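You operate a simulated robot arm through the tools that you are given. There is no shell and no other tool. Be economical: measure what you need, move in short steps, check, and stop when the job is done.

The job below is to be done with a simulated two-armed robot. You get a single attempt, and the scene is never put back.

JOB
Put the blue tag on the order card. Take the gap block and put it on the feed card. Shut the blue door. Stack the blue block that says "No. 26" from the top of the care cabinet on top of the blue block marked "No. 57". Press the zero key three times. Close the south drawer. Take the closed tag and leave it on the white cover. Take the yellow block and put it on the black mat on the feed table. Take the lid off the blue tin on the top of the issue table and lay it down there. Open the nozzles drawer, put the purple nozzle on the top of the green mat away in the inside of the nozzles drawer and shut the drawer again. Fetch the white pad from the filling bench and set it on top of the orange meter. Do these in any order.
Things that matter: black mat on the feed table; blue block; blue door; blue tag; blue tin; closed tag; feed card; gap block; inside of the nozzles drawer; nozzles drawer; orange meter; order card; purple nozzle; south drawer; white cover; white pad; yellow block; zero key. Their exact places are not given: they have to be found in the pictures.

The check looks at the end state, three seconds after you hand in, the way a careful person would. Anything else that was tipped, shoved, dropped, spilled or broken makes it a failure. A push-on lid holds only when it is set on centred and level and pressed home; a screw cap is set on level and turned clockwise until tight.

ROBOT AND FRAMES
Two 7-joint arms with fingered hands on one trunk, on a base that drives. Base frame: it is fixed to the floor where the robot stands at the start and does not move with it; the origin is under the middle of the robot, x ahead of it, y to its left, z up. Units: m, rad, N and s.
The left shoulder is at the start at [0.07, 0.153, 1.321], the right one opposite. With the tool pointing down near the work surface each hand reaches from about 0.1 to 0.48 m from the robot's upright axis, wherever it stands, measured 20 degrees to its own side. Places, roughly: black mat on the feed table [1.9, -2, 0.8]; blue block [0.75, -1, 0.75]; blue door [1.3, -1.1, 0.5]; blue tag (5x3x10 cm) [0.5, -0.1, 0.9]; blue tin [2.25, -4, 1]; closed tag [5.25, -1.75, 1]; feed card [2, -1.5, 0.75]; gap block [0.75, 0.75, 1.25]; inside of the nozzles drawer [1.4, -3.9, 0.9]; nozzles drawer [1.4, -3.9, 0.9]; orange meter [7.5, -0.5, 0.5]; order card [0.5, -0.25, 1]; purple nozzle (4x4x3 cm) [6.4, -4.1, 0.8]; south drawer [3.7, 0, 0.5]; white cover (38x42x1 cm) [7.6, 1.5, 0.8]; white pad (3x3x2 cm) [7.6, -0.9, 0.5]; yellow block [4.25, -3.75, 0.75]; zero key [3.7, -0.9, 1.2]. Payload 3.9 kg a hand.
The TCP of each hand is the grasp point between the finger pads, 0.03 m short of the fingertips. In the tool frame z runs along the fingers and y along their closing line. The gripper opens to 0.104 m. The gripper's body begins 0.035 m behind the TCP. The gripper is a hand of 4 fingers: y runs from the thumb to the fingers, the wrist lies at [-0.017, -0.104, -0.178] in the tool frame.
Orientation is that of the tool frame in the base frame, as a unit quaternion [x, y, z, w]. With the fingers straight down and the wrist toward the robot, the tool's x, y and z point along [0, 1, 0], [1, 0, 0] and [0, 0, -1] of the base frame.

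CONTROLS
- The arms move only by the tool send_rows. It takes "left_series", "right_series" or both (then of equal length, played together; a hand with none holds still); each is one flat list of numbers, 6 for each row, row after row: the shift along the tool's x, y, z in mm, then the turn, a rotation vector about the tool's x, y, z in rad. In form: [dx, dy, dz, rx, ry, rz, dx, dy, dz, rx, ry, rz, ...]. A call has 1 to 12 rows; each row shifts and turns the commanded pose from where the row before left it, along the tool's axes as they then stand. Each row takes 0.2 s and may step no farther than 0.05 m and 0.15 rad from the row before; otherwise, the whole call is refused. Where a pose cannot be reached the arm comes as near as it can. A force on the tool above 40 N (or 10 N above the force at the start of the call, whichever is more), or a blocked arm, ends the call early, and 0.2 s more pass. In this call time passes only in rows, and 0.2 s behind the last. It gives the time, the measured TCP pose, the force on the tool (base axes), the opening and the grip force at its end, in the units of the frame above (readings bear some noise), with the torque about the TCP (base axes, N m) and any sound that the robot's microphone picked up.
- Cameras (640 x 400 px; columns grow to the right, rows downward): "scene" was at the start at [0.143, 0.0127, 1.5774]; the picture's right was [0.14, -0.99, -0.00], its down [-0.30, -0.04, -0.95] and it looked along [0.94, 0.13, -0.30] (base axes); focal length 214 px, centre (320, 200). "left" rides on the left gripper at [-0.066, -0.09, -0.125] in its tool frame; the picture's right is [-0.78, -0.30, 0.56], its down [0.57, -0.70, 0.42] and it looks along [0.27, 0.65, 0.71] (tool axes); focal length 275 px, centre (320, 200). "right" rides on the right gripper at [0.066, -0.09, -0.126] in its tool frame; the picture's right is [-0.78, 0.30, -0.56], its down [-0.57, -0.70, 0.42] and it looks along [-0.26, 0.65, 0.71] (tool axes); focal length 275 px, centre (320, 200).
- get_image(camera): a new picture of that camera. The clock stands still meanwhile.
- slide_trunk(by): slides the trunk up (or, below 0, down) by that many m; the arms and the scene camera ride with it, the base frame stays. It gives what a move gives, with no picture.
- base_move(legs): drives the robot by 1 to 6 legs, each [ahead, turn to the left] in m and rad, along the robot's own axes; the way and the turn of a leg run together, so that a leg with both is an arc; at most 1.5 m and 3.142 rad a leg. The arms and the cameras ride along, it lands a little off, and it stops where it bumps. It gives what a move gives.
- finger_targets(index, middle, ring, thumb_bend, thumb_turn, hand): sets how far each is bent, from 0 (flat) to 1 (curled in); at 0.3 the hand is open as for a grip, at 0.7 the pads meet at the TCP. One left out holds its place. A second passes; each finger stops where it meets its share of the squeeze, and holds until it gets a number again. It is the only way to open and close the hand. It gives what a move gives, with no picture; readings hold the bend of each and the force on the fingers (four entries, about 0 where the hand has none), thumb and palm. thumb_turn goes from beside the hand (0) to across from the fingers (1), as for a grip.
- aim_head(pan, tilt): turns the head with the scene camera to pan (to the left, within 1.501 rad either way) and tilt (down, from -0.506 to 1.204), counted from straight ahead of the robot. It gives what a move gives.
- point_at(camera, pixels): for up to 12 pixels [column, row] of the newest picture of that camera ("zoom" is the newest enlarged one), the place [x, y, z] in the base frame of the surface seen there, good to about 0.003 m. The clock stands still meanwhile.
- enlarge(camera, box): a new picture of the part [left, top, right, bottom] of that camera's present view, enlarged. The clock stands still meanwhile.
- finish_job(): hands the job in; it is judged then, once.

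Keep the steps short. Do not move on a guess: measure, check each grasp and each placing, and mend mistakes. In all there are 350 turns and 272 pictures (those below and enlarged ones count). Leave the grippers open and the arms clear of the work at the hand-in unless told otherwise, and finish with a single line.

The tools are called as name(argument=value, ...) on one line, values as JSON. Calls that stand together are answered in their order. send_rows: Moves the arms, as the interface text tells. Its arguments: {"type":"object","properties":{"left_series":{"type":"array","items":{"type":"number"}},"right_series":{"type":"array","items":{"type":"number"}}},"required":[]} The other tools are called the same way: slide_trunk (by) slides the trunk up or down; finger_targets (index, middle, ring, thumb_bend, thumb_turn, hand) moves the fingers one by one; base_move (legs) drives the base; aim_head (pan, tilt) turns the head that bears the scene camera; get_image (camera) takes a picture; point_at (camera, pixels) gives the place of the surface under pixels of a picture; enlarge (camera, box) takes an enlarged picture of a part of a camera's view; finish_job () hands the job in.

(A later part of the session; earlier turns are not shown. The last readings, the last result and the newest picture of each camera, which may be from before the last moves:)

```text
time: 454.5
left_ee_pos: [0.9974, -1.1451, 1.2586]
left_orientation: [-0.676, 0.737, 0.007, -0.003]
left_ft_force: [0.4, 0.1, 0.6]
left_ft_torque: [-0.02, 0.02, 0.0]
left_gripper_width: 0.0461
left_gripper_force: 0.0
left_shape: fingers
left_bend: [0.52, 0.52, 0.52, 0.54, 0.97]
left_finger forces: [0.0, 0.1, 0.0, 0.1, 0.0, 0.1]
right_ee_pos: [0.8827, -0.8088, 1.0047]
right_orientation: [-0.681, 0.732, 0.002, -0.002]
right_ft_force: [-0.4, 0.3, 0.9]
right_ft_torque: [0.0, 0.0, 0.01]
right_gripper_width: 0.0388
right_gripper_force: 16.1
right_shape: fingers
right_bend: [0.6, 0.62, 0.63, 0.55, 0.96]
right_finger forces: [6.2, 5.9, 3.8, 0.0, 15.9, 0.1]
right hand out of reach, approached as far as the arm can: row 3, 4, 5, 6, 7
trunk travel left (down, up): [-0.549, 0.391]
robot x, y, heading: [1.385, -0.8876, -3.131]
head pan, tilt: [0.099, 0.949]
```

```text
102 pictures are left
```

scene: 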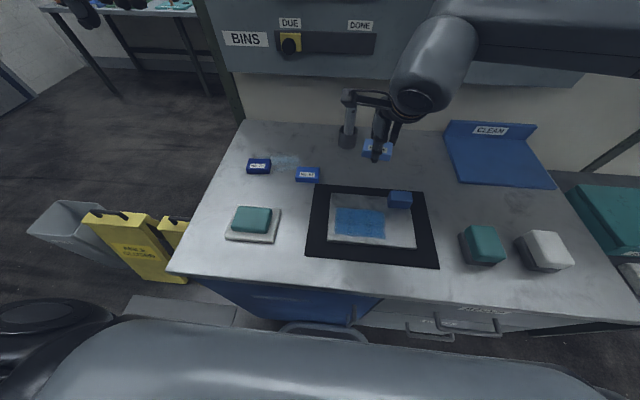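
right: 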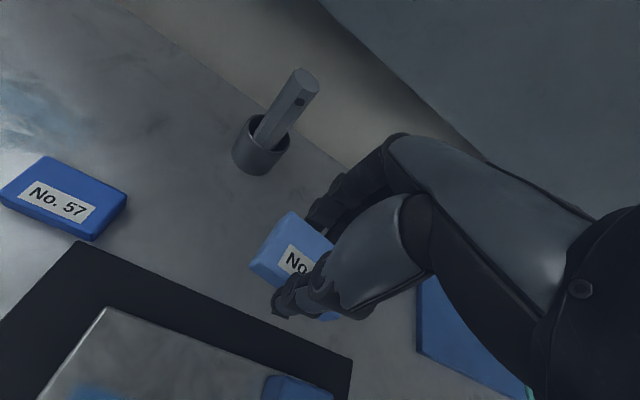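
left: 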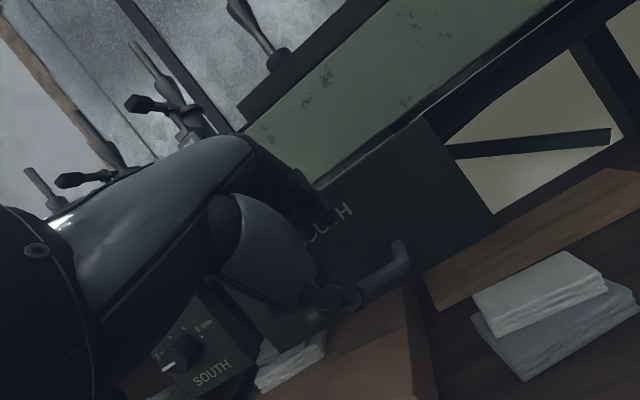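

The arm's sideways limit is met. I raise the hand, back 0.2, turn left 0.3 and come in at an angle so that No. 57 falls in reach.

send_rows(right_series=[0, 0, -40, 0, 0, 0, 0, 0, -40, 0, 0, 0])

base_move(legs=[[-0.2, 0], [0, 0.3], [0.155, 0]])

send_rows(right_series=[0, 0, 0, 0, 0, 0.09, 0, 0, 0, 0, 0, 0.088])

get_image(camera="scene")

```text
time: 455.1
left_ee_pos: [0.9979, -1.1449, 1.26]
left_orientation: [-0.676, 0.736, 0.007, -0.003]
left_ft_force: [-0.1, -0.4, -0.7]
left_ft_torque: [0.02, 0.01, -0.07]
left_gripper_width: 0.0461
left_gripper_force: 0.1
left_shape: fingers
left_bend: [0.52, 0.52, 0.52, 0.54, 0.97]
left_finger forces: [0.1, 0.1, 0.1, 0.0, 0.1, 0.1]
right_ee_pos: [0.885, -0.8095, 1.0845]
right_orientation: [-0.681, 0.732, 0.002, -0.001]
right_ft_force: [0.0, 0.3, -0.5]
right_ft_torque: [0.04, -0.01, -0.01]
right_gripper_width: 0.0386
right_gripper_force: 15.4
right_shape: fingers
right_bend: [0.6, 0.62, 0.63, 0.55, 0.96]
right_finger forces: [6.2, 5.9, 3.8, 0.1, 15.9, 0.1]
trunk travel left (down, up): [-0.549, 0.391]
robot x, y, heading: [1.3841, -0.8887, -3.133]
head pan, tilt: [0.099, 0.949]
```

```text
time: 458.8
left_ee_pos: [1.1393, -1.2934, 1.2576]
left_orientation: [0.778, -0.628, -0.006, 0.003]
left_ft_force: [-0.1, -1.1, -0.7]
left_ft_torque: [0.0, 0.01, -0.02]
left_gripper_width: 0.0458
left_gripper_force: 0.1
left_shape: fingers
left_bend: [0.52, 0.52, 0.52, 0.54, 0.97]
left_finger forces: [0.0, 0.0, 0.0, 0.0, 0.0, 0.1]
right_ee_pos: [0.9319, -1.0046, 1.0836]
right_orientation: [0.781, -0.625, -0.001, 0.002]
right_ft_force: [-0.8, 0.1, -1.2]
right_ft_torque: [0.03, 0.01, -0.03]
right_gripper_width: 0.0391
right_gripper_force: 15.9
right_shape: fingers
right_bend: [0.6, 0.62, 0.63, 0.55, 0.96]
right_finger forces: [6.2, 5.8, 3.8, 0.0, 16.0, 0.0]
trunk travel left (down, up): [-0.549, 0.391]
robot x, y, heading: [1.4384, -0.9315, -2.837]
head pan, tilt: [0.099, 0.949]
stopped in leg 3: the robot was blocked; the commanded pose is now the measured one
```

```text
time: 459.4
left_ee_pos: [1.1433, -1.2908, 1.2598]
left_orientation: [0.777, -0.629, -0.005, 0.004]
left_ft_force: [-0.3, -0.3, 0.2]
left_ft_torque: [-0.02, 0.01, -0.02]
left_gripper_width: 0.0461
left_gripper_force: 0.1
left_shape: fingers
left_bend: [0.52, 0.52, 0.52, 0.54, 0.97]
left_finger forces: [0.0, 0.0, 0.1, 0.0, 0.0, 0.0]
right_ee_pos: [0.9289, -0.9964, 1.0987]
right_orientation: [0.737, -0.676, -0.002, 0.004]
right_ft_force: [0.2, -0.5, -1.4]
right_ft_torque: [0.0, -0.01, 0.04]
right_gripper_width: 0.039
right_gripper_force: 16.1
right_shape: fingers
right_bend: [0.6, 0.62, 0.63, 0.55, 0.96]
right_finger forces: [6.3, 5.8, 3.8, 0.1, 15.8, 0.0]
right hand out of reach, approached as far as the arm can: row 2
trunk travel left (down, up): [-0.549, 0.391]
robot x, y, heading: [1.4392, -0.9336, -2.843]
head pan, tilt: [0.099, 0.949]
```

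```text
101 pictures are left
```

scene: 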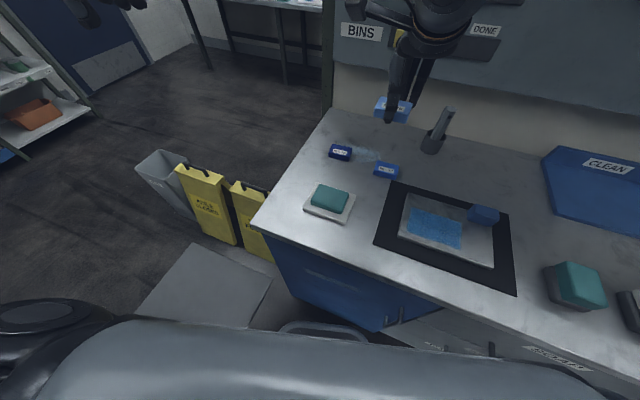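

The hand's yaw now matches the block. I go to (0.880, -0.969) and down to 0.935.

send_rows(right_series=[-16, 23, 20, 0, 0, 0, -15.5, 23.4, 25, 0, 0, 0, 0, 0, 40, 0, 0, 0, 0, 0, 40, 0, 0, 0, 0, 0, 35, 0, 0, 0])

get_image(camera="right")

enlarge(camera="scene", box=[330, 100, 458, 200])

```text
time: 460.6
left_ee_pos: [1.1425, -1.2917, 1.2584]
left_orientation: [0.778, -0.629, -0.007, 0.003]
left_ft_force: [0.1, 1.0, 0.4]
left_ft_torque: [-0.02, 0.0, -0.02]
left_gripper_width: 0.0458
left_gripper_force: 0.1
left_shape: fingers
left_bend: [0.52, 0.52, 0.52, 0.54, 0.97]
left_finger forces: [0.0, 0.0, 0.1, 0.0, 0.1, 0.1]
right_ee_pos: [0.8833, -0.956, 0.9433]
right_orientation: [0.723, -0.691, -0.001, 0.004]
right_ft_force: [0.6, 0.2, -0.7]
right_ft_torque: [-0.01, 0.01, 0.01]
right_gripper_width: 0.0388
right_gripper_force: 15.4
right_shape: fingers
right_bend: [0.6, 0.62, 0.63, 0.55, 0.96]
right_finger forces: [6.3, 5.7, 3.8, 0.0, 15.7, 0.0]
right hand out of reach, approached as far as the arm can: row 5
trunk travel left (down, up): [-0.549, 0.391]
robot x, y, heading: [1.4385, -0.9331, -2.843]
head pan, tilt: [0.099, 0.949]
```

```text
100 pictures are left
```

right: 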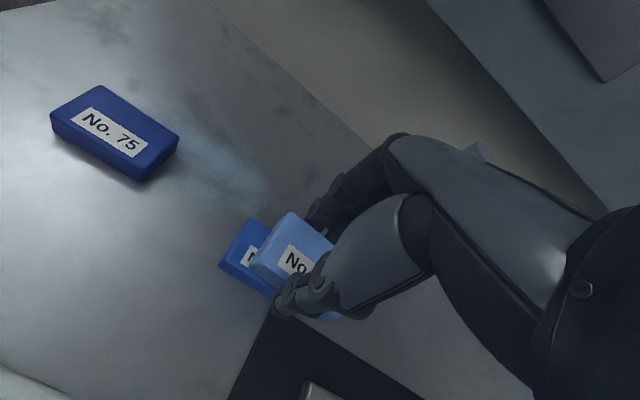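

```text
4.00 times, centred on (394, 150) of scene
```

zoom: 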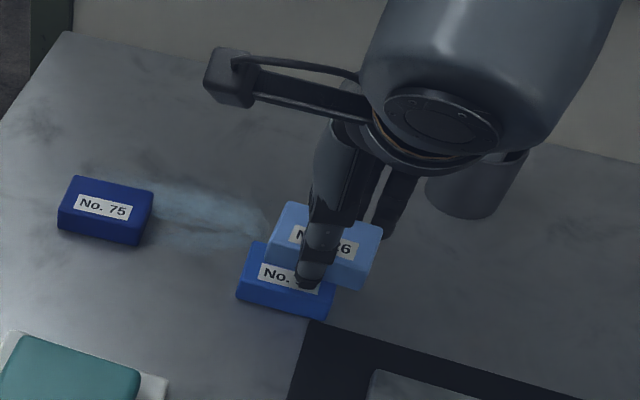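

The reach limit again. I rise 40 mm, lower the trunk 0.08, and correct the position.

send_rows(right_series=[0, 0, -40, 0, 0, 0, 0, 0, -40, 0, 0, 0])

slide_trunk(by=-0.08)

send_rows(right_series=[13, 4, 0, 0, 0, 0, 0, 0, 5, 0, 0, 0])

enlarge(camera="right", box=[180, 170, 380, 340])

```text
time: 461.2
left_ee_pos: [1.1439, -1.2915, 1.259]
left_orientation: [0.778, -0.628, -0.008, 0.005]
left_ft_force: [-0.4, -0.3, 0.2]
left_ft_torque: [-0.03, 0.04, 0.0]
left_gripper_width: 0.0459
left_gripper_force: 0.1
left_shape: fingers
left_bend: [0.52, 0.52, 0.52, 0.54, 0.97]
left_finger forces: [0.0, 0.0, 0.0, 0.1, 0.0, 0.0]
right_ee_pos: [0.885, -0.9554, 1.0226]
right_orientation: [0.722, -0.691, -0.002, 0.003]
right_ft_force: [0.1, -0.2, -1.1]
right_ft_torque: [-0.01, 0.02, 0.01]
right_gripper_width: 0.0389
right_gripper_force: 15.8
right_shape: fingers
right_bend: [0.6, 0.62, 0.63, 0.55, 0.96]
right_finger forces: [6.3, 5.7, 3.8, 0.0, 15.9, 0.0]
trunk travel left (down, up): [-0.549, 0.391]
robot x, y, heading: [1.4383, -0.9324, -2.836]
head pan, tilt: [0.099, 0.949]
```

```text
time: 462.4
left_ee_pos: [1.143, -1.2917, 1.1806]
left_orientation: [0.778, -0.629, -0.006, 0.004]
left_ft_force: [-0.3, -0.7, 0.6]
left_ft_torque: [0.01, -0.01, -0.01]
left_gripper_width: 0.0459
left_gripper_force: 0.1
left_shape: fingers
left_bend: [0.52, 0.52, 0.52, 0.54, 0.97]
left_finger forces: [0.1, 0.0, 0.0, 0.0, 0.0, 0.0]
right_ee_pos: [0.8845, -0.9562, 0.9416]
right_orientation: [0.722, -0.692, -0.002, 0.002]
right_ft_force: [0.2, -0.1, -0.3]
right_ft_torque: [-0.02, -0.02, 0.05]
right_gripper_width: 0.0389
right_gripper_force: 15.9
right_shape: fingers
right_bend: [0.6, 0.62, 0.63, 0.55, 0.96]
right_finger forces: [6.2, 5.7, 3.8, 0.1, 15.9, 0.0]
trunk travel left (down, up): [-0.469, 0.471]
robot x, y, heading: [1.4414, -0.9355, -2.841]
head pan, tilt: [0.099, 0.949]
```

```text
time: 463.0
left_ee_pos: [1.1426, -1.2917, 1.1791]
left_orientation: [0.778, -0.628, -0.006, 0.004]
left_ft_force: [-1.1, -0.7, -0.8]
left_ft_torque: [0.03, -0.03, 0.0]
left_gripper_width: 0.046
left_gripper_force: 0.2
left_shape: fingers
left_bend: [0.52, 0.52, 0.52, 0.54, 0.97]
left_finger forces: [0.1, 0.0, 0.0, 0.1, 0.1, 0.0]
right_ee_pos: [0.8805, -0.97, 0.936]
right_orientation: [0.723, -0.691, -0.001, 0.002]
right_ft_force: [-0.5, -0.4, -0.8]
right_ft_torque: [0.0, -0.02, 0.04]
right_gripper_width: 0.039
right_gripper_force: 15.8
right_shape: fingers
right_bend: [0.6, 0.62, 0.63, 0.55, 0.96]
right_finger forces: [6.3, 5.7, 3.8, 0.0, 15.8, 0.0]
trunk travel left (down, up): [-0.469, 0.471]
robot x, y, heading: [1.438, -0.9326, -2.84]
head pan, tilt: [0.099, 0.949]
```

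```text
2.35 times, centred on (280, 255) of right
```

zoom: 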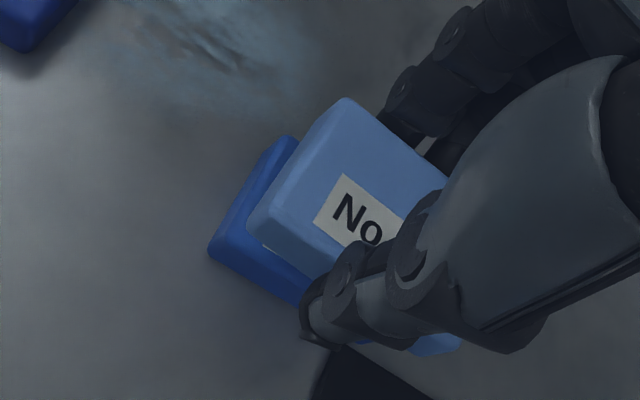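

Aligned over No. 57. I lower 18 mm, then creep to contact.

send_rows(right_series=[0, 0, 12, 0, 0, 0, 0, 0, 5, 0, 0, 0, 0, 0, 2, 0, 0, 0])

get_image(camera="right")

enlarge(camera="scene", box=[350, 100, 430, 190])

```text
time: 463.8
left_ee_pos: [1.1424, -1.2935, 1.1791]
left_orientation: [0.778, -0.629, -0.007, 0.004]
left_ft_force: [0.3, -0.4, -0.9]
left_ft_torque: [-0.01, 0.0, 0.0]
left_gripper_width: 0.0461
left_gripper_force: 0.1
left_shape: fingers
left_bend: [0.52, 0.52, 0.52, 0.54, 0.97]
left_finger forces: [0.0, 0.0, 0.0, 0.0, 0.1, 0.1]
right_ee_pos: [0.8792, -0.9715, 0.9173]
right_orientation: [0.723, -0.691, -0.001, 0.002]
right_ft_force: [-0.2, 0.8, -0.5]
right_ft_torque: [0.01, 0.02, -0.01]
right_gripper_width: 0.0388
right_gripper_force: 16.5
right_shape: fingers
right_bend: [0.6, 0.62, 0.63, 0.55, 0.96]
right_finger forces: [6.4, 5.7, 3.9, 0.0, 15.8, 0.1]
trunk travel left (down, up): [-0.469, 0.471]
robot x, y, heading: [1.437, -0.9358, -2.84]
head pan, tilt: [0.099, 0.949]
```

```text
97 pictures are left
```

right: 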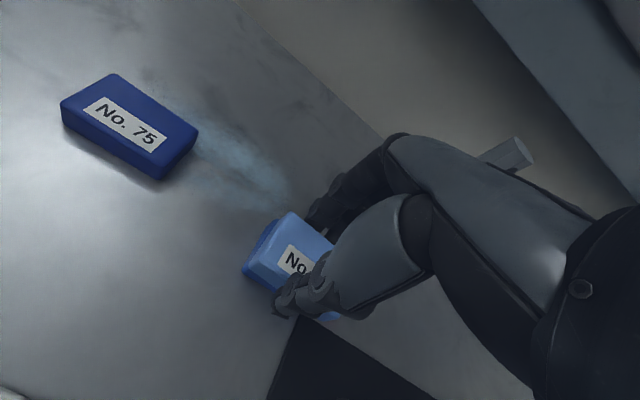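

```text
4.44 times, centred on (390, 145) of scene
```

zoom: 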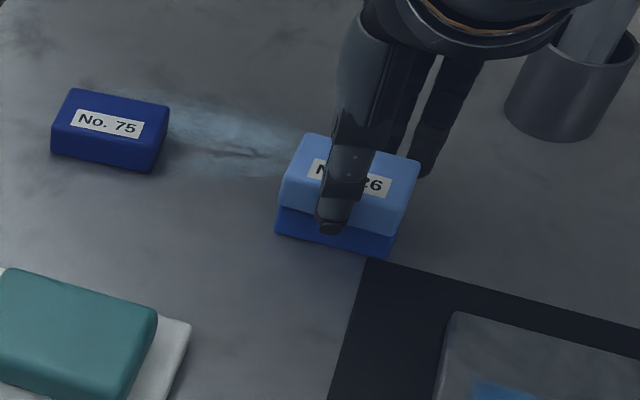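

Slightly right of centre; I shift 5 mm left and lower to contact.

send_rows(right_series=[5, 0, 0, 0, 0, 0, 0, 0, 2, 0, 0, 0, 0, 0, 1.5, 0, 0, 0])

```text
time: 464.6
left_ee_pos: [1.1427, -1.2921, 1.1778]
left_orientation: [0.777, -0.629, -0.007, 0.003]
left_ft_force: [0.4, 0.1, 0.0]
left_ft_torque: [0.03, 0.01, 0.01]
left_gripper_width: 0.0461
left_gripper_force: 0.0
left_shape: fingers
left_bend: [0.52, 0.52, 0.52, 0.54, 0.97]
left_finger forces: [0.0, 0.0, 0.0, 0.0, 0.1, 0.0]
right_ee_pos: [0.8808, -0.9721, 0.9143]
right_orientation: [0.723, -0.691, -0.001, 0.002]
right_ft_force: [0.1, 0.8, -0.4]
right_ft_torque: [0.0, -0.02, -0.01]
right_gripper_width: 0.0387
right_gripper_force: 15.6
right_shape: fingers
right_bend: [0.6, 0.62, 0.63, 0.55, 0.96]
right_finger forces: [6.4, 5.7, 3.7, 0.0, 15.9, 0.0]
trunk travel left (down, up): [-0.469, 0.471]
robot x, y, heading: [1.4404, -0.9355, -2.836]
head pan, tilt: [0.099, 0.949]
```

send_rows(right_series=[0, 0, 1.5, 0, 0, 0, 0, 0, 1.5, 0, 0, 0])

enlarge(camera="scene", box=[350, 100, 430, 190])

```text
time: 465.2
left_ee_pos: [1.1426, -1.2929, 1.1792]
left_orientation: [0.777, -0.629, -0.007, 0.004]
left_ft_force: [0.4, 0.3, 0.6]
left_ft_torque: [0.01, 0.0, 0.02]
left_gripper_width: 0.046
left_gripper_force: 0.1
left_shape: fingers
left_bend: [0.52, 0.52, 0.52, 0.54, 0.97]
left_finger forces: [0.0, 0.0, 0.0, 0.1, 0.0, 0.1]
right_ee_pos: [0.8824, -0.9712, 0.9137]
right_orientation: [0.723, -0.691, -0.002, 0.006]
right_ft_force: [-1.2, 0.4, 10.5]
right_ft_torque: [0.0, -0.1, 0.01]
right_gripper_width: 0.0386
right_gripper_force: 17.3
right_shape: fingers
right_bend: [0.6, 0.62, 0.63, 0.55, 0.96]
right_finger forces: [6.8, 8.1, 3.9, 0.1, 15.9, 0.1]
right hand out of reach, approached as far as the arm can: row 2
trunk travel left (down, up): [-0.469, 0.471]
robot x, y, heading: [1.4359, -0.9351, -2.839]
head pan, tilt: [0.099, 0.949]
```

```text
4.44 times, centred on (390, 145) of scene
```

zoom: 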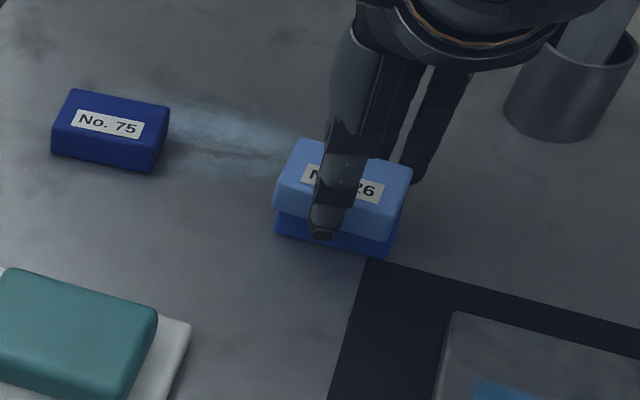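

Contact, well aligned. I ease, open and rise.

send_rows(right_series=[0, 0, -1, 0, 0, 0])

finger_targets(hand="right", index=0.45, middle=0.45, ring=0.45, thumb_bend=0.4)

send_rows(right_series=[0, 0, -15, 0, 0, 0, 0, 0, -30, 0, 0, 0, 0, 0, -45, 0, 0, 0, 0, 0, -45, 0, 0, 0, 0, 0, -45, 0, 0, 0])

enlarge(camera="scene", box=[330, 100, 458, 200])

```text
time: 465.6
left_ee_pos: [1.1442, -1.2917, 1.1795]
left_orientation: [0.778, -0.629, -0.007, 0.004]
left_ft_force: [0.5, 0.1, 0.9]
left_ft_torque: [0.02, 0.03, 0.01]
left_gripper_width: 0.0458
left_gripper_force: 0.0
left_shape: fingers
left_bend: [0.52, 0.52, 0.52, 0.54, 0.97]
left_finger forces: [0.1, 0.1, 0.0, 0.1, 0.0, 0.0]
right_ee_pos: [0.8822, -0.9722, 0.9138]
right_orientation: [0.723, -0.69, -0.001, 0.003]
right_ft_force: [-2.3, -1.4, 8.6]
right_ft_torque: [-0.06, -0.04, 0.01]
right_gripper_width: 0.0386
right_gripper_force: 17.2
right_shape: fingers
right_bend: [0.6, 0.62, 0.63, 0.55, 0.96]
right_finger forces: [7.2, 8.1, 4.1, 0.0, 15.8, 0.0]
trunk travel left (down, up): [-0.469, 0.471]
robot x, y, heading: [1.435, -0.9333, -2.842]
head pan, tilt: [0.099, 0.949]
```

```text
time: 466.6
left_ee_pos: [1.1426, -1.2924, 1.1792]
left_orientation: [0.778, -0.628, -0.006, 0.004]
left_ft_force: [-0.2, 0.2, -0.1]
left_ft_torque: [0.03, -0.03, -0.04]
left_gripper_width: 0.0459
left_gripper_force: 0.0
left_shape: fingers
left_bend: [0.52, 0.52, 0.52, 0.54, 0.97]
left_finger forces: [0.0, 0.0, 0.1, 0.0, 0.0, 0.1]
right_ee_pos: [0.8811, -0.9709, 0.9135]
right_orientation: [0.723, -0.69, -0.001, 0.002]
right_ft_force: [0.3, 0.1, -0.1]
right_ft_torque: [-0.01, 0.0, 0.03]
right_gripper_width: 0.0729
right_gripper_force: 0.0
right_shape: fingers
right_bend: [0.45, 0.45, 0.45, 0.4, 0.96]
right_finger forces: [0.0, 0.0, 0.1, 0.0, 0.0, 0.1]
trunk travel left (down, up): [-0.469, 0.471]
robot x, y, heading: [1.4402, -0.9365, -2.84]
head pan, tilt: [0.099, 0.949]
```

```text
time: 467.8
left_ee_pos: [1.1421, -1.2928, 1.1783]
left_orientation: [0.778, -0.628, -0.005, 0.004]
left_ft_force: [-0.2, 0.0, -0.1]
left_ft_torque: [-0.03, 0.01, 0.01]
left_gripper_width: 0.0461
left_gripper_force: 0.2
left_shape: fingers
left_bend: [0.52, 0.52, 0.52, 0.54, 0.97]
left_finger forces: [0.1, 0.0, 0.0, 0.1, 0.0, 0.0]
right_ee_pos: [0.8779, -0.9643, 1.0959]
right_orientation: [0.723, -0.691, -0.001, 0.002]
right_ft_force: [-0.7, -0.1, -0.4]
right_ft_torque: [0.01, -0.03, 0.0]
right_gripper_width: 0.0726
right_gripper_force: 0.1
right_shape: fingers
right_bend: [0.45, 0.45, 0.45, 0.4, 0.96]
right_finger forces: [0.1, 0.0, 0.0, 0.0, 0.1, 0.0]
right hand out of reach, approached as far as the arm can: row 5
trunk travel left (down, up): [-0.469, 0.471]
robot x, y, heading: [1.4396, -0.9385, -2.836]
head pan, tilt: [0.099, 0.949]
```

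```text
4.00 times, centred on (394, 150) of scene
```

zoom: 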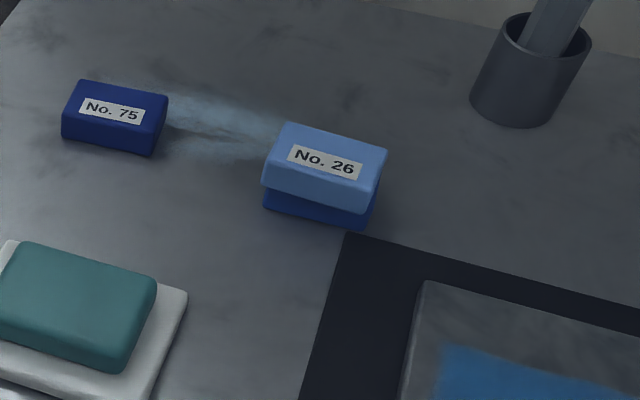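

Stacked. I back off, check the door is still shut, then head for the closed tag.

base_move(legs=[[-0.5, 0]])

aim_head(pan=0, tilt=0.6)

get_image(camera="scene")

```text
time: 470.7
left_ee_pos: [1.6205, -1.144, 1.1784]
left_orientation: [0.778, -0.628, -0.007, 0.005]
left_ft_force: [0.2, 0.4, -0.8]
left_ft_torque: [-0.01, -0.01, -0.01]
left_gripper_width: 0.0462
left_gripper_force: 0.0
left_shape: fingers
left_bend: [0.52, 0.52, 0.52, 0.54, 0.97]
left_finger forces: [0.1, 0.0, 0.0, 0.0, 0.1, 0.0]
right_ee_pos: [1.3555, -0.8172, 1.0964]
right_orientation: [0.723, -0.691, -0.001, 0.003]
right_ft_force: [-0.7, 0.4, 0.2]
right_ft_torque: [0.03, -0.01, -0.02]
right_gripper_width: 0.0727
right_gripper_force: 0.1
right_shape: fingers
right_bend: [0.45, 0.45, 0.45, 0.4, 0.96]
right_finger forces: [0.0, 0.0, 0.0, 0.0, 0.1, 0.0]
trunk travel left (down, up): [-0.469, 0.471]
robot x, y, heading: [1.9153, -0.7887, -2.839]
head pan, tilt: [0.099, 0.949]
```

```text
time: 471.5
left_ee_pos: [1.6191, -1.1431, 1.178]
left_orientation: [0.777, -0.629, -0.007, 0.003]
left_ft_force: [-0.2, -0.1, 0.0]
left_ft_torque: [-0.04, 0.0, 0.0]
left_gripper_width: 0.046
left_gripper_force: 0.1
left_shape: fingers
left_bend: [0.52, 0.52, 0.52, 0.54, 0.97]
left_finger forces: [0.1, 0.0, 0.0, 0.0, 0.1, 0.0]
right_ee_pos: [1.3557, -0.8161, 1.0952]
right_orientation: [0.723, -0.691, -0.001, 0.002]
right_ft_force: [0.0, 0.0, -0.5]
right_ft_torque: [0.02, 0.04, 0.02]
right_gripper_width: 0.0728
right_gripper_force: 0.1
right_shape: fingers
right_bend: [0.45, 0.45, 0.45, 0.4, 0.96]
right_finger forces: [0.0, 0.1, 0.1, 0.0, 0.0, 0.0]
trunk travel left (down, up): [-0.469, 0.471]
robot x, y, heading: [1.9124, -0.7879, -2.836]
head pan, tilt: [0.0, 0.6]
```

```text
93 pictures are left
```

scene: 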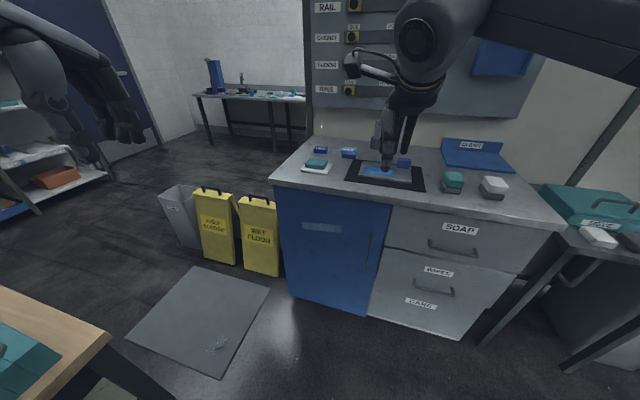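

The door is shut. I turn away from the feed table (clockwise), and drive around to the south aisle.

base_move(legs=[[0, -1.72], [0, -1.72], [1.08, 0], [0, -1.57], [1.0, 0], [1.0, 0]])

base_move(legs=[[0, 1.57], [1.3, 0]])

aim_head(pan=0.4, tilt=0.4)

get_image(camera="scene")

```text
time: 498.9
left_ee_pos: [3.2673, -3.1982, 1.1806]
left_orientation: [0.999, -0.041, -0.003, 0.007]
left_ft_force: [0.5, 0.5, 0.6]
left_ft_torque: [0.02, 0.02, 0.02]
left_gripper_width: 0.0461
left_gripper_force: 0.0
left_shape: fingers
left_bend: [0.52, 0.52, 0.52, 0.54, 0.97]
left_finger forces: [0.0, 0.0, 0.0, 0.0, 0.0, 0.0]
right_ee_pos: [2.8787, -3.3576, 1.0962]
right_orientation: [0.992, -0.123, 0.0, 0.003]
right_ft_force: [-0.5, 0.7, -0.9]
right_ft_torque: [0.02, 0.0, -0.01]
right_gripper_width: 0.073
right_gripper_force: 0.1
right_shape: fingers
right_bend: [0.45, 0.45, 0.45, 0.4, 0.96]
right_finger forces: [0.0, 0.0, 0.0, 0.0, 0.0, 0.0]
trunk travel left (down, up): [-0.469, 0.471]
robot x, y, heading: [3.0084, -2.8089, -1.56]
head pan, tilt: [0.0, 0.6]
```

```text
time: 509.2
left_ee_pos: [4.7068, -2.5566, 1.1792]
left_orientation: [0.74, 0.673, 0.004, 0.007]
left_ft_force: [-0.9, -0.7, -1.1]
left_ft_torque: [0.01, -0.01, 0.04]
left_gripper_width: 0.046
left_gripper_force: 0.1
left_shape: fingers
left_bend: [0.52, 0.52, 0.52, 0.54, 0.97]
left_finger forces: [0.0, 0.1, 0.0, 0.0, 0.0, 0.0]
right_ee_pos: [4.86, -2.9475, 1.0962]
right_orientation: [0.793, 0.61, 0.003, 0.002]
right_ft_force: [-0.4, -0.1, 0.7]
right_ft_torque: [-0.02, 0.03, -0.02]
right_gripper_width: 0.0727
right_gripper_force: 0.0
right_shape: fingers
right_bend: [0.45, 0.45, 0.45, 0.4, 0.96]
right_finger forces: [0.0, 0.1, 0.1, 0.1, 0.1, 0.1]
trunk travel left (down, up): [-0.469, 0.471]
robot x, y, heading: [4.3177, -2.8065, -0.004]
head pan, tilt: [0.0, 0.6]
```

```text
time: 510.1
left_ee_pos: [4.7065, -2.5562, 1.1794]
left_orientation: [0.739, 0.674, 0.003, 0.007]
left_ft_force: [0.1, -0.3, 0.0]
left_ft_torque: [0.0, 0.01, -0.01]
left_gripper_width: 0.0459
left_gripper_force: 0.0
left_shape: fingers
left_bend: [0.52, 0.52, 0.52, 0.54, 0.97]
left_finger forces: [0.0, 0.0, 0.0, 0.1, 0.0, 0.0]
right_ee_pos: [4.86, -2.948, 1.0961]
right_orientation: [0.792, 0.61, 0.002, 0.001]
right_ft_force: [0.2, 0.1, 0.8]
right_ft_torque: [0.01, 0.0, 0.01]
right_gripper_width: 0.0728
right_gripper_force: 0.0
right_shape: fingers
right_bend: [0.45, 0.45, 0.45, 0.4, 0.96]
right_finger forces: [0.0, 0.0, 0.1, 0.0, 0.1, 0.0]
trunk travel left (down, up): [-0.469, 0.471]
robot x, y, heading: [4.3155, -2.8107, -0.008]
head pan, tilt: [0.4, 0.4]
```

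```text
92 pictures are left
```

scene: 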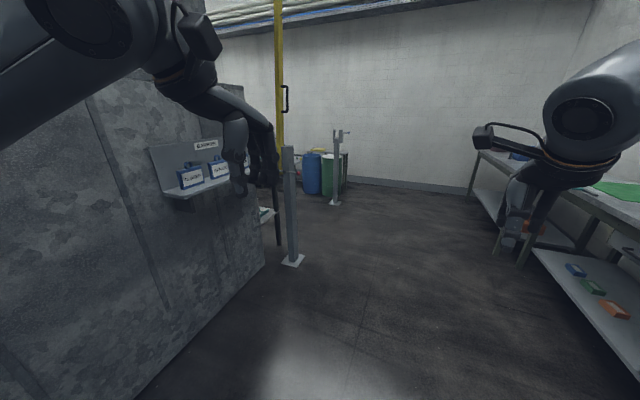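

enlarge(camera="scene", box=[140, 130, 260, 220])

point_at(camera="zoom", pixels=[[270, 245], [420, 210], [240, 330], [60, 150], [330, 290], [200, 320], [360, 80]])

point_at(camera="scene", pixels=[[290, 260], [290, 150], [255, 265], [160, 360], [265, 210]])

```text
4.44 times, centred on (200, 175) of scene
```

zoom: 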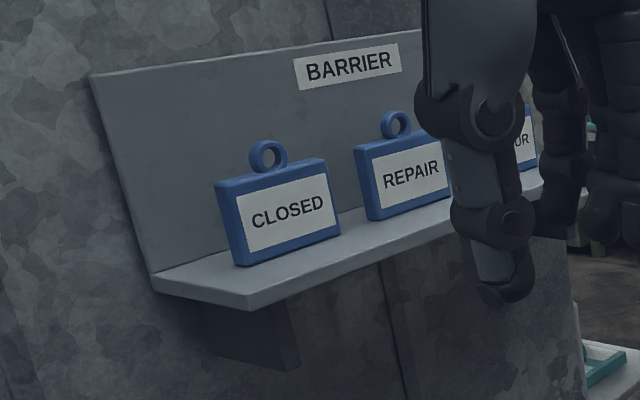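

```text
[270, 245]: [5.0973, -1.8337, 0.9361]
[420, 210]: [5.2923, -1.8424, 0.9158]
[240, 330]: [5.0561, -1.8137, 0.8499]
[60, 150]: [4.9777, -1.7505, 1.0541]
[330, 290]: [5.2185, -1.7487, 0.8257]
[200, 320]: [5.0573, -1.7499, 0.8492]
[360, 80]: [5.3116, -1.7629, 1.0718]
```

```text
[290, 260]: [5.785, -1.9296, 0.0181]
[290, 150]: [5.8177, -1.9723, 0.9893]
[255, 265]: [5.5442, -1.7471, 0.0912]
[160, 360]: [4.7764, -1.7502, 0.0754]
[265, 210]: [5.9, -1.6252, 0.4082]
```

The CLOSED tag stands on the BARRIER ledge at about (5.10, -1.83). I straighten both hands' yaw, then drive to (4.95, -2.4) facing north.

send_rows(right_series=[0, 0, 0, 0, 0, -0.13, 0, 0, 0, 0, 0, -0.125, 0, -20, -30, 0, 0, 0, 0, -20, -30, 0, 0, 0, 0, 0, -40, 0, 0, 0], left_series=[0, 0, 0, 0, 0, -0.092, 0, 0, 0, 0, 0, 0, -20, -20, -30, 0, 0, 0, -20, -20, -30, 0, 0, 0, 0, 0, -20, 0, 0, 0])

base_move(legs=[[0.635, 0], [0, 1.578], [0.3, 0]])

aim_head(pan=-0.15, tilt=0.6)

get_image(camera="scene")

```text
time: 511.3
left_ee_pos: [4.665, -2.5937, 1.2587]
left_orientation: [0.709, 0.705, 0.002, 0.007]
left_ft_force: [-0.2, 0.1, 0.2]
left_ft_torque: [0.01, -0.01, 0.0]
left_gripper_width: 0.0457
left_gripper_force: 0.2
left_shape: fingers
left_bend: [0.52, 0.52, 0.52, 0.54, 0.97]
left_finger forces: [0.0, 0.0, 0.0, 0.0, 0.0, 0.1]
right_ee_pos: [4.8199, -2.9461, 1.1962]
right_orientation: [0.709, 0.705, 0.001, 0.003]
right_ft_force: [0.3, 0.5, 0.3]
right_ft_torque: [-0.02, 0.01, 0.0]
right_gripper_width: 0.0725
right_gripper_force: 0.0
right_shape: fingers
right_bend: [0.45, 0.45, 0.45, 0.4, 0.96]
right_finger forces: [0.0, 0.1, 0.0, 0.0, 0.0, 0.1]
trunk travel left (down, up): [-0.469, 0.471]
robot x, y, heading: [4.3118, -2.81, -0.003]
head pan, tilt: [0.4, 0.4]
```

```text
time: 520.4
left_ee_pos: [4.7328, -2.1676, 1.2607]
left_orientation: [-0.009, 1.0, 0.007, 0.003]
left_ft_force: [0.8, -0.3, -0.6]
left_ft_torque: [-0.01, -0.02, -0.01]
left_gripper_width: 0.0462
left_gripper_force: 0.0
left_shape: fingers
left_bend: [0.52, 0.52, 0.52, 0.54, 0.97]
left_finger forces: [0.1, 0.0, 0.0, 0.0, 0.0, 0.0]
right_ee_pos: [5.0823, -2.0063, 1.196]
right_orientation: [-0.008, 1.0, 0.004, 0.0]
right_ft_force: [-0.2, 0.6, 0.7]
right_ft_torque: [-0.04, 0.01, 0.02]
right_gripper_width: 0.0726
right_gripper_force: 0.0
right_shape: fingers
right_bend: [0.45, 0.45, 0.45, 0.4, 0.96]
right_finger forces: [0.0, 0.0, 0.1, 0.0, 0.1, 0.1]
trunk travel left (down, up): [-0.469, 0.471]
robot x, y, heading: [4.9524, -2.5086, 1.587]
head pan, tilt: [0.4, 0.4]
```

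```text
time: 521.4
left_ee_pos: [4.734, -2.1679, 1.259]
left_orientation: [-0.009, 1.0, 0.007, 0.002]
left_ft_force: [0.4, 0.1, 0.6]
left_ft_torque: [0.04, 0.0, 0.02]
left_gripper_width: 0.0459
left_gripper_force: 0.0
left_shape: fingers
left_bend: [0.52, 0.52, 0.52, 0.54, 0.97]
left_finger forces: [0.0, 0.0, 0.0, 0.0, 0.0, 0.0]
right_ee_pos: [5.0826, -2.007, 1.196]
right_orientation: [-0.008, 1.0, 0.004, 0.0]
right_ft_force: [0.1, -0.3, 0.0]
right_ft_torque: [0.03, -0.01, 0.01]
right_gripper_width: 0.0726
right_gripper_force: 0.1
right_shape: fingers
right_bend: [0.45, 0.45, 0.45, 0.4, 0.96]
right_finger forces: [0.0, 0.0, 0.0, 0.1, 0.0, 0.0]
trunk travel left (down, up): [-0.469, 0.471]
robot x, y, heading: [4.9585, -2.5133, 1.59]
head pan, tilt: [-0.15, 0.6]
```

```text
90 pictures are left
```

scene: 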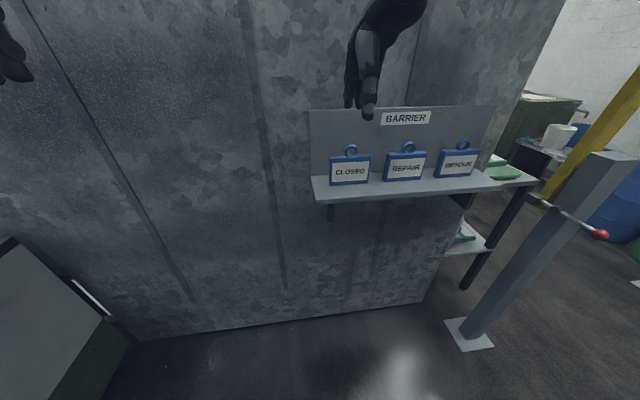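

enlarge(camera="scene", box=[305, 130, 401, 190])

point_at(camera="zoom", pixels=[[300, 105], [180, 175], [430, 165], [190, 350], [425, 340], [300, 160], [300, 260], [300, 370], [560, 120]])

```text
6.67 times, centred on (353, 160) of scene
```

zoom: 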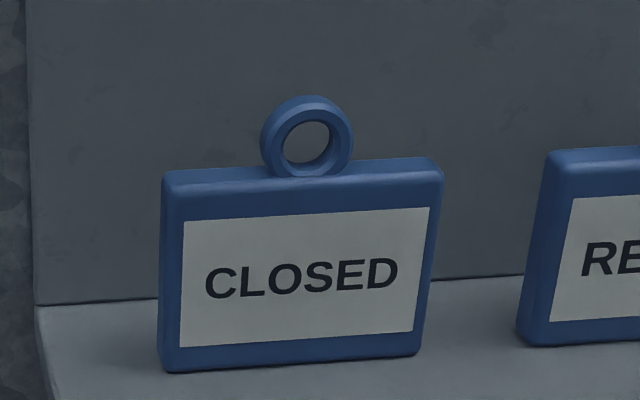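

```text
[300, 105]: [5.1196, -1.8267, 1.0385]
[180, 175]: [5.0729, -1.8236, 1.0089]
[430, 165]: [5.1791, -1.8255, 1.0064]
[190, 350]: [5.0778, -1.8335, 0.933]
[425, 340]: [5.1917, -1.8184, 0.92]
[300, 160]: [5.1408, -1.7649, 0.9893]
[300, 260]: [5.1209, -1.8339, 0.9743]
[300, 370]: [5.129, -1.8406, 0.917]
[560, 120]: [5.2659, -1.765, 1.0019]
```

Tag: x 5.07–5.18, face y -1.834, top 1.007, ring to 1.043; ledge 0.917. I set the fingers narrower, drive 0.17 nearer, and look.

finger_targets(hand="right", index=0.5, middle=0.5, ring=0.5, thumb_bend=0.45)

base_move(legs=[[0.165, -0.015]])

send_rows(right_series=[-38, 0, 0, 0, 0, 0, 0, 0, 40, 0, 0, 0, 0, 0, 40, 0, 0, 0])

get_image(camera="right")

enlarge(camera="scene", box=[290, 60, 450, 180])

```text
time: 522.4
left_ee_pos: [4.7328, -2.1675, 1.2596]
left_orientation: [-0.009, 1.0, 0.007, 0.002]
left_ft_force: [0.4, -0.1, -0.5]
left_ft_torque: [0.01, 0.0, 0.02]
left_gripper_width: 0.046
left_gripper_force: 0.1
left_shape: fingers
left_bend: [0.52, 0.52, 0.52, 0.54, 0.97]
left_finger forces: [0.1, 0.1, 0.0, 0.0, 0.1, 0.0]
right_ee_pos: [5.0811, -2.0065, 1.1943]
right_orientation: [-0.008, 1.0, 0.004, -0.001]
right_ft_force: [0.1, -0.1, 0.5]
right_ft_torque: [0.01, -0.03, 0.0]
right_gripper_width: 0.0607
right_gripper_force: 0.0
right_shape: fingers
right_bend: [0.5, 0.5, 0.5, 0.45, 0.96]
right_finger forces: [0.0, 0.0, 0.1, 0.0, 0.1, 0.1]
trunk travel left (down, up): [-0.469, 0.471]
robot x, y, heading: [4.9528, -2.5112, 1.59]
head pan, tilt: [-0.15, 0.6]
```

```text
time: 523.8
left_ee_pos: [4.7362, -2.0007, 1.2588]
left_orientation: [0.0, 1.0, 0.008, 0.002]
left_ft_force: [0.4, -0.2, 0.9]
left_ft_torque: [0.01, 0.0, 0.0]
left_gripper_width: 0.0461
left_gripper_force: 0.0
left_shape: fingers
left_bend: [0.52, 0.52, 0.52, 0.54, 0.97]
left_finger forces: [0.0, 0.0, 0.0, 0.0, 0.0, 0.0]
right_ee_pos: [5.088, -1.8459, 1.1949]
right_orientation: [0.0, 1.0, 0.004, 0.001]
right_ft_force: [0.0, -0.1, 0.0]
right_ft_torque: [-0.02, 0.0, -0.04]
right_gripper_width: 0.0606
right_gripper_force: 0.1
right_shape: fingers
right_bend: [0.5, 0.5, 0.5, 0.45, 0.96]
right_finger forces: [0.0, 0.0, 0.0, 0.1, 0.0, 0.0]
trunk travel left (down, up): [-0.469, 0.471]
robot x, y, heading: [4.9513, -2.3518, 1.574]
head pan, tilt: [-0.15, 0.6]
```

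```text
time: 524.6
left_ee_pos: [4.7365, -2.0015, 1.2598]
left_orientation: [0.0, 1.0, 0.007, 0.003]
left_ft_force: [0.2, -0.3, 0.1]
left_ft_torque: [-0.01, 0.01, 0.0]
left_gripper_width: 0.046
left_gripper_force: 0.1
left_shape: fingers
left_bend: [0.52, 0.52, 0.52, 0.54, 0.97]
left_finger forces: [0.0, 0.0, 0.0, 0.1, 0.0, 0.0]
right_ee_pos: [5.1265, -1.8444, 1.1151]
right_orientation: [0.001, 1.0, 0.004, -0.001]
right_ft_force: [-0.2, 0.0, -0.1]
right_ft_torque: [-0.02, 0.0, -0.01]
right_gripper_width: 0.0609
right_gripper_force: 0.1
right_shape: fingers
right_bend: [0.5, 0.5, 0.5, 0.45, 0.96]
right_finger forces: [0.0, 0.0, 0.0, 0.0, 0.0, 0.0]
trunk travel left (down, up): [-0.469, 0.471]
robot x, y, heading: [4.9556, -2.3498, 1.572]
head pan, tilt: [-0.15, 0.6]
```

```text
88 pictures are left
```

right: 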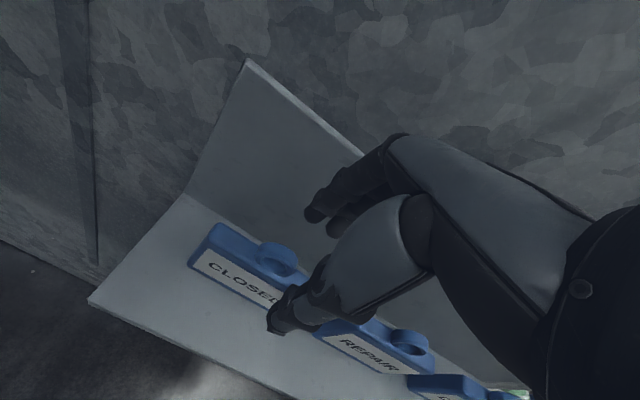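

```text
3.33 times, centred on (370, 120) of scene
```

zoom: 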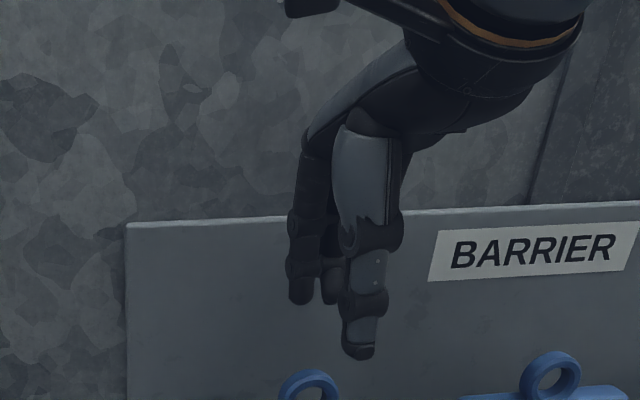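

send_rows(right_series=[3, 18, 20, 0, 0, 0, 0, 0, 40, 0, 0, 0])

get_image(camera="right")

enlarge(camera="scene", box=[290, 90, 450, 210])

```text
time: 525.2
left_ee_pos: [4.7369, -1.9998, 1.259]
left_orientation: [-0.001, 1.0, 0.008, 0.002]
left_ft_force: [0.7, -0.4, -0.2]
left_ft_torque: [-0.02, 0.02, -0.04]
left_gripper_width: 0.046
left_gripper_force: 0.0
left_shape: fingers
left_bend: [0.52, 0.52, 0.52, 0.54, 0.97]
left_finger forces: [0.1, 0.1, 0.0, 0.1, 0.1, 0.1]
right_ee_pos: [5.1235, -1.827, 1.0542]
right_orientation: [0.0, 1.0, 0.004, 0.0]
right_ft_force: [0.6, 0.6, -0.1]
right_ft_torque: [0.0, 0.0, -0.03]
right_gripper_width: 0.061
right_gripper_force: 0.0
right_shape: fingers
right_bend: [0.5, 0.5, 0.5, 0.45, 0.96]
right_finger forces: [0.1, 0.0, 0.1, 0.1, 0.0, 0.1]
trunk travel left (down, up): [-0.469, 0.471]
robot x, y, heading: [4.9555, -2.3486, 1.572]
head pan, tilt: [-0.15, 0.6]
```

```text
86 pictures are left
```

right: 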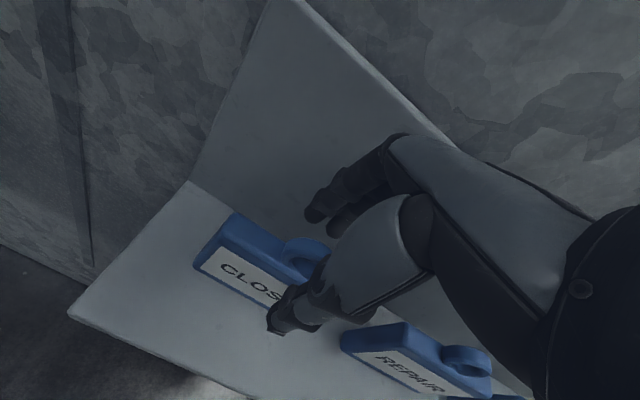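

```text
3.33 times, centred on (370, 150) of scene
```

zoom: 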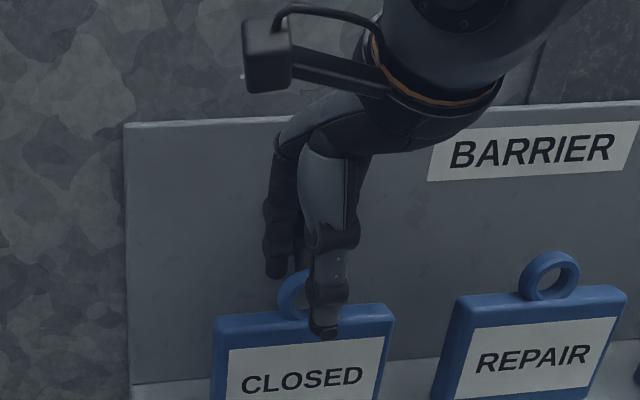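

send_rows(right_series=[0, 1, 25, 0, 0, 0, 0, 0, 15, 0, 0, 0])

finger_targets(hand="right", index=0.78, middle=0.78, ring=0.78, thumb_bend=0.78)

get_image(camera="right")

```text
time: 525.8
left_ee_pos: [4.7368, -2.0014, 1.258]
left_orientation: [0.0, 1.0, 0.008, 0.003]
left_ft_force: [-0.1, -0.8, 0.2]
left_ft_torque: [0.0, 0.01, 0.0]
left_gripper_width: 0.046
left_gripper_force: 0.0
left_shape: fingers
left_bend: [0.52, 0.52, 0.52, 0.54, 0.97]
left_finger forces: [0.0, 0.0, 0.1, 0.0, 0.1, 0.0]
right_ee_pos: [5.1229, -1.8246, 1.0144]
right_orientation: [0.0, 1.0, 0.003, 0.0]
right_ft_force: [0.9, 0.5, -0.2]
right_ft_torque: [-0.04, -0.01, -0.01]
right_gripper_width: 0.061
right_gripper_force: 0.1
right_shape: fingers
right_bend: [0.5, 0.5, 0.5, 0.45, 0.96]
right_finger forces: [0.1, 0.0, 0.0, 0.0, 0.0, 0.1]
trunk travel left (down, up): [-0.469, 0.471]
robot x, y, heading: [4.9531, -2.3484, 1.572]
head pan, tilt: [-0.15, 0.6]
```

```text
time: 526.8
left_ee_pos: [4.7371, -1.9994, 1.2584]
left_orientation: [-0.001, 1.0, 0.007, 0.003]
left_ft_force: [0.3, 0.1, -0.2]
left_ft_torque: [0.02, 0.04, 0.01]
left_gripper_width: 0.0462
left_gripper_force: 0.1
left_shape: fingers
left_bend: [0.52, 0.52, 0.52, 0.54, 0.97]
left_finger forces: [0.0, 0.0, 0.1, 0.0, 0.0, 0.1]
right_ee_pos: [5.1234, -1.8252, 1.0138]
right_orientation: [-0.001, 1.0, 0.004, 0.0]
right_ft_force: [0.3, -0.3, -0.1]
right_ft_torque: [-0.02, -0.05, 0.03]
right_gripper_width: 0.0187
right_gripper_force: 25.2
right_shape: fingers
right_bend: [0.72, 0.73, 0.77, 0.63, 0.94]
right_finger forces: [11.6, 7.3, 5.6, 0.1, 25.4, 0.1]
trunk travel left (down, up): [-0.469, 0.471]
robot x, y, heading: [4.954, -2.3473, 1.572]
head pan, tilt: [-0.15, 0.6]
```

```text
84 pictures are left
```

right: 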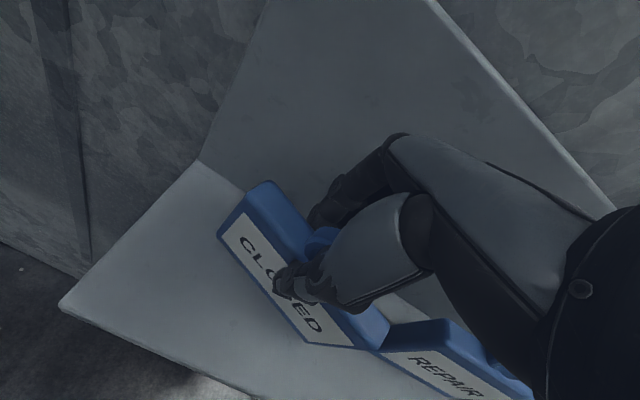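

Firm grip (25 N). I lift straight up.

send_rows(right_series=[0, 0, -10, 0, 0, 0, 0, 0, -30, 0, 0, 0, 0, -5, -45, 0, 0, 0, 0, -15, -45, 0, 0, 0, 0, -15, -45, 0, 0, 0])

get_image(camera="scene")

get_image(camera="right")

```text
time: 528.0
left_ee_pos: [4.7371, -2.0016, 1.2589]
left_orientation: [-0.001, 1.0, 0.008, 0.003]
left_ft_force: [-1.9, 0.2, -0.3]
left_ft_torque: [0.01, -0.02, 0.0]
left_gripper_width: 0.0461
left_gripper_force: 0.0
left_shape: fingers
left_bend: [0.52, 0.52, 0.52, 0.54, 0.97]
left_finger forces: [0.0, 0.0, 0.0, 0.0, 0.0, 0.1]
right_ee_pos: [5.1232, -1.8619, 1.1921]
right_orientation: [0.0, 1.0, 0.002, 0.0]
right_ft_force: [0.0, 0.1, -2.4]
right_ft_torque: [0.03, -0.01, -0.04]
right_gripper_width: 0.0188
right_gripper_force: 24.5
right_shape: fingers
right_bend: [0.72, 0.73, 0.77, 0.63, 0.94]
right_finger forces: [11.5, 7.3, 5.2, 0.1, 24.7, 0.0]
trunk travel left (down, up): [-0.469, 0.471]
robot x, y, heading: [4.949, -2.35, 1.571]
head pan, tilt: [-0.15, 0.6]
```

```text
83 pictures are left
```

scene: 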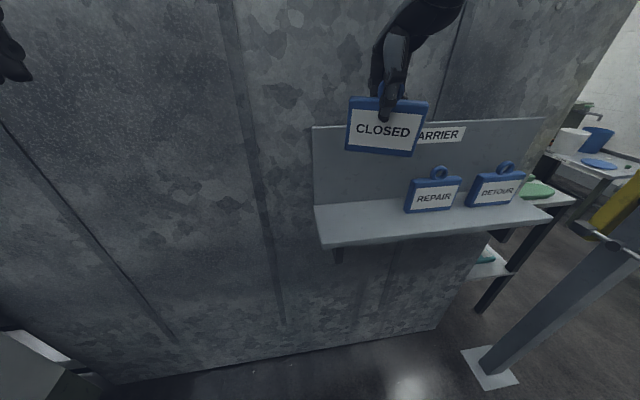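

```text
82 pictures are left
```

right: 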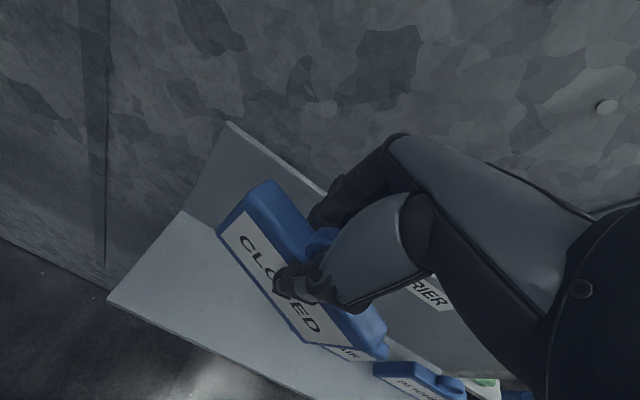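

The tag is held. I back away, turn north-east and look for the way to the east area.

base_move(legs=[[-0.45, 0], [0, -1.57], [0.9, 0], [0, 0.7]])

aim_head(pan=0, tilt=0.35)

get_image(camera="scene")

```text
time: 540.8
left_ee_pos: [5.9915, -2.4116, 1.259]
left_orientation: [0.421, 0.907, 0.004, 0.005]
left_ft_force: [0.3, 0.8, 0.2]
left_ft_torque: [0.04, 0.01, 0.0]
left_gripper_width: 0.0459
left_gripper_force: 0.1
left_shape: fingers
left_bend: [0.52, 0.52, 0.52, 0.54, 0.97]
left_finger forces: [0.1, 0.0, 0.1, 0.0, 0.0, 0.1]
right_ee_pos: [6.3471, -2.6169, 1.1901]
right_orientation: [0.422, 0.907, 0.002, 0.001]
right_ft_force: [-0.4, -0.7, -1.8]
right_ft_torque: [-0.03, 0.02, -0.01]
right_gripper_width: 0.0182
right_gripper_force: 22.5
right_shape: fingers
right_bend: [0.72, 0.73, 0.77, 0.63, 0.94]
right_finger forces: [11.3, 6.7, 4.6, 0.0, 23.2, 0.0]
trunk travel left (down, up): [-0.469, 0.471]
robot x, y, heading: [5.8639, -2.7991, 0.697]
head pan, tilt: [-0.15, 0.6]
```

```text
time: 541.6
left_ee_pos: [5.9904, -2.4117, 1.2587]
left_orientation: [0.421, 0.907, 0.006, 0.006]
left_ft_force: [-0.2, -0.3, -0.2]
left_ft_torque: [-0.01, -0.02, -0.01]
left_gripper_width: 0.0462
left_gripper_force: 0.1
left_shape: fingers
left_bend: [0.52, 0.52, 0.52, 0.54, 0.97]
left_finger forces: [0.1, 0.1, 0.0, 0.1, 0.0, 0.0]
right_ee_pos: [6.3465, -2.6175, 1.191]
right_orientation: [0.422, 0.907, 0.002, 0.0]
right_ft_force: [0.3, 0.0, -2.0]
right_ft_torque: [0.01, -0.04, -0.01]
right_gripper_width: 0.0183
right_gripper_force: 22.9
right_shape: fingers
right_bend: [0.72, 0.73, 0.77, 0.63, 0.94]
right_finger forces: [11.3, 6.6, 4.7, 0.0, 23.2, 0.0]
trunk travel left (down, up): [-0.469, 0.471]
robot x, y, heading: [5.8625, -2.8009, 0.7]
head pan, tilt: [0.0, 0.351]
```

```text
81 pictures are left
```

scene: 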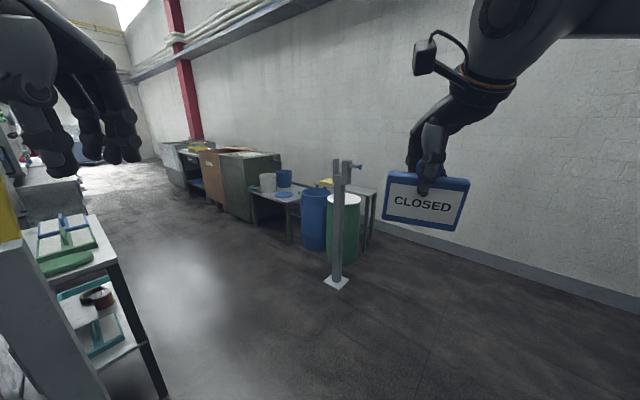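

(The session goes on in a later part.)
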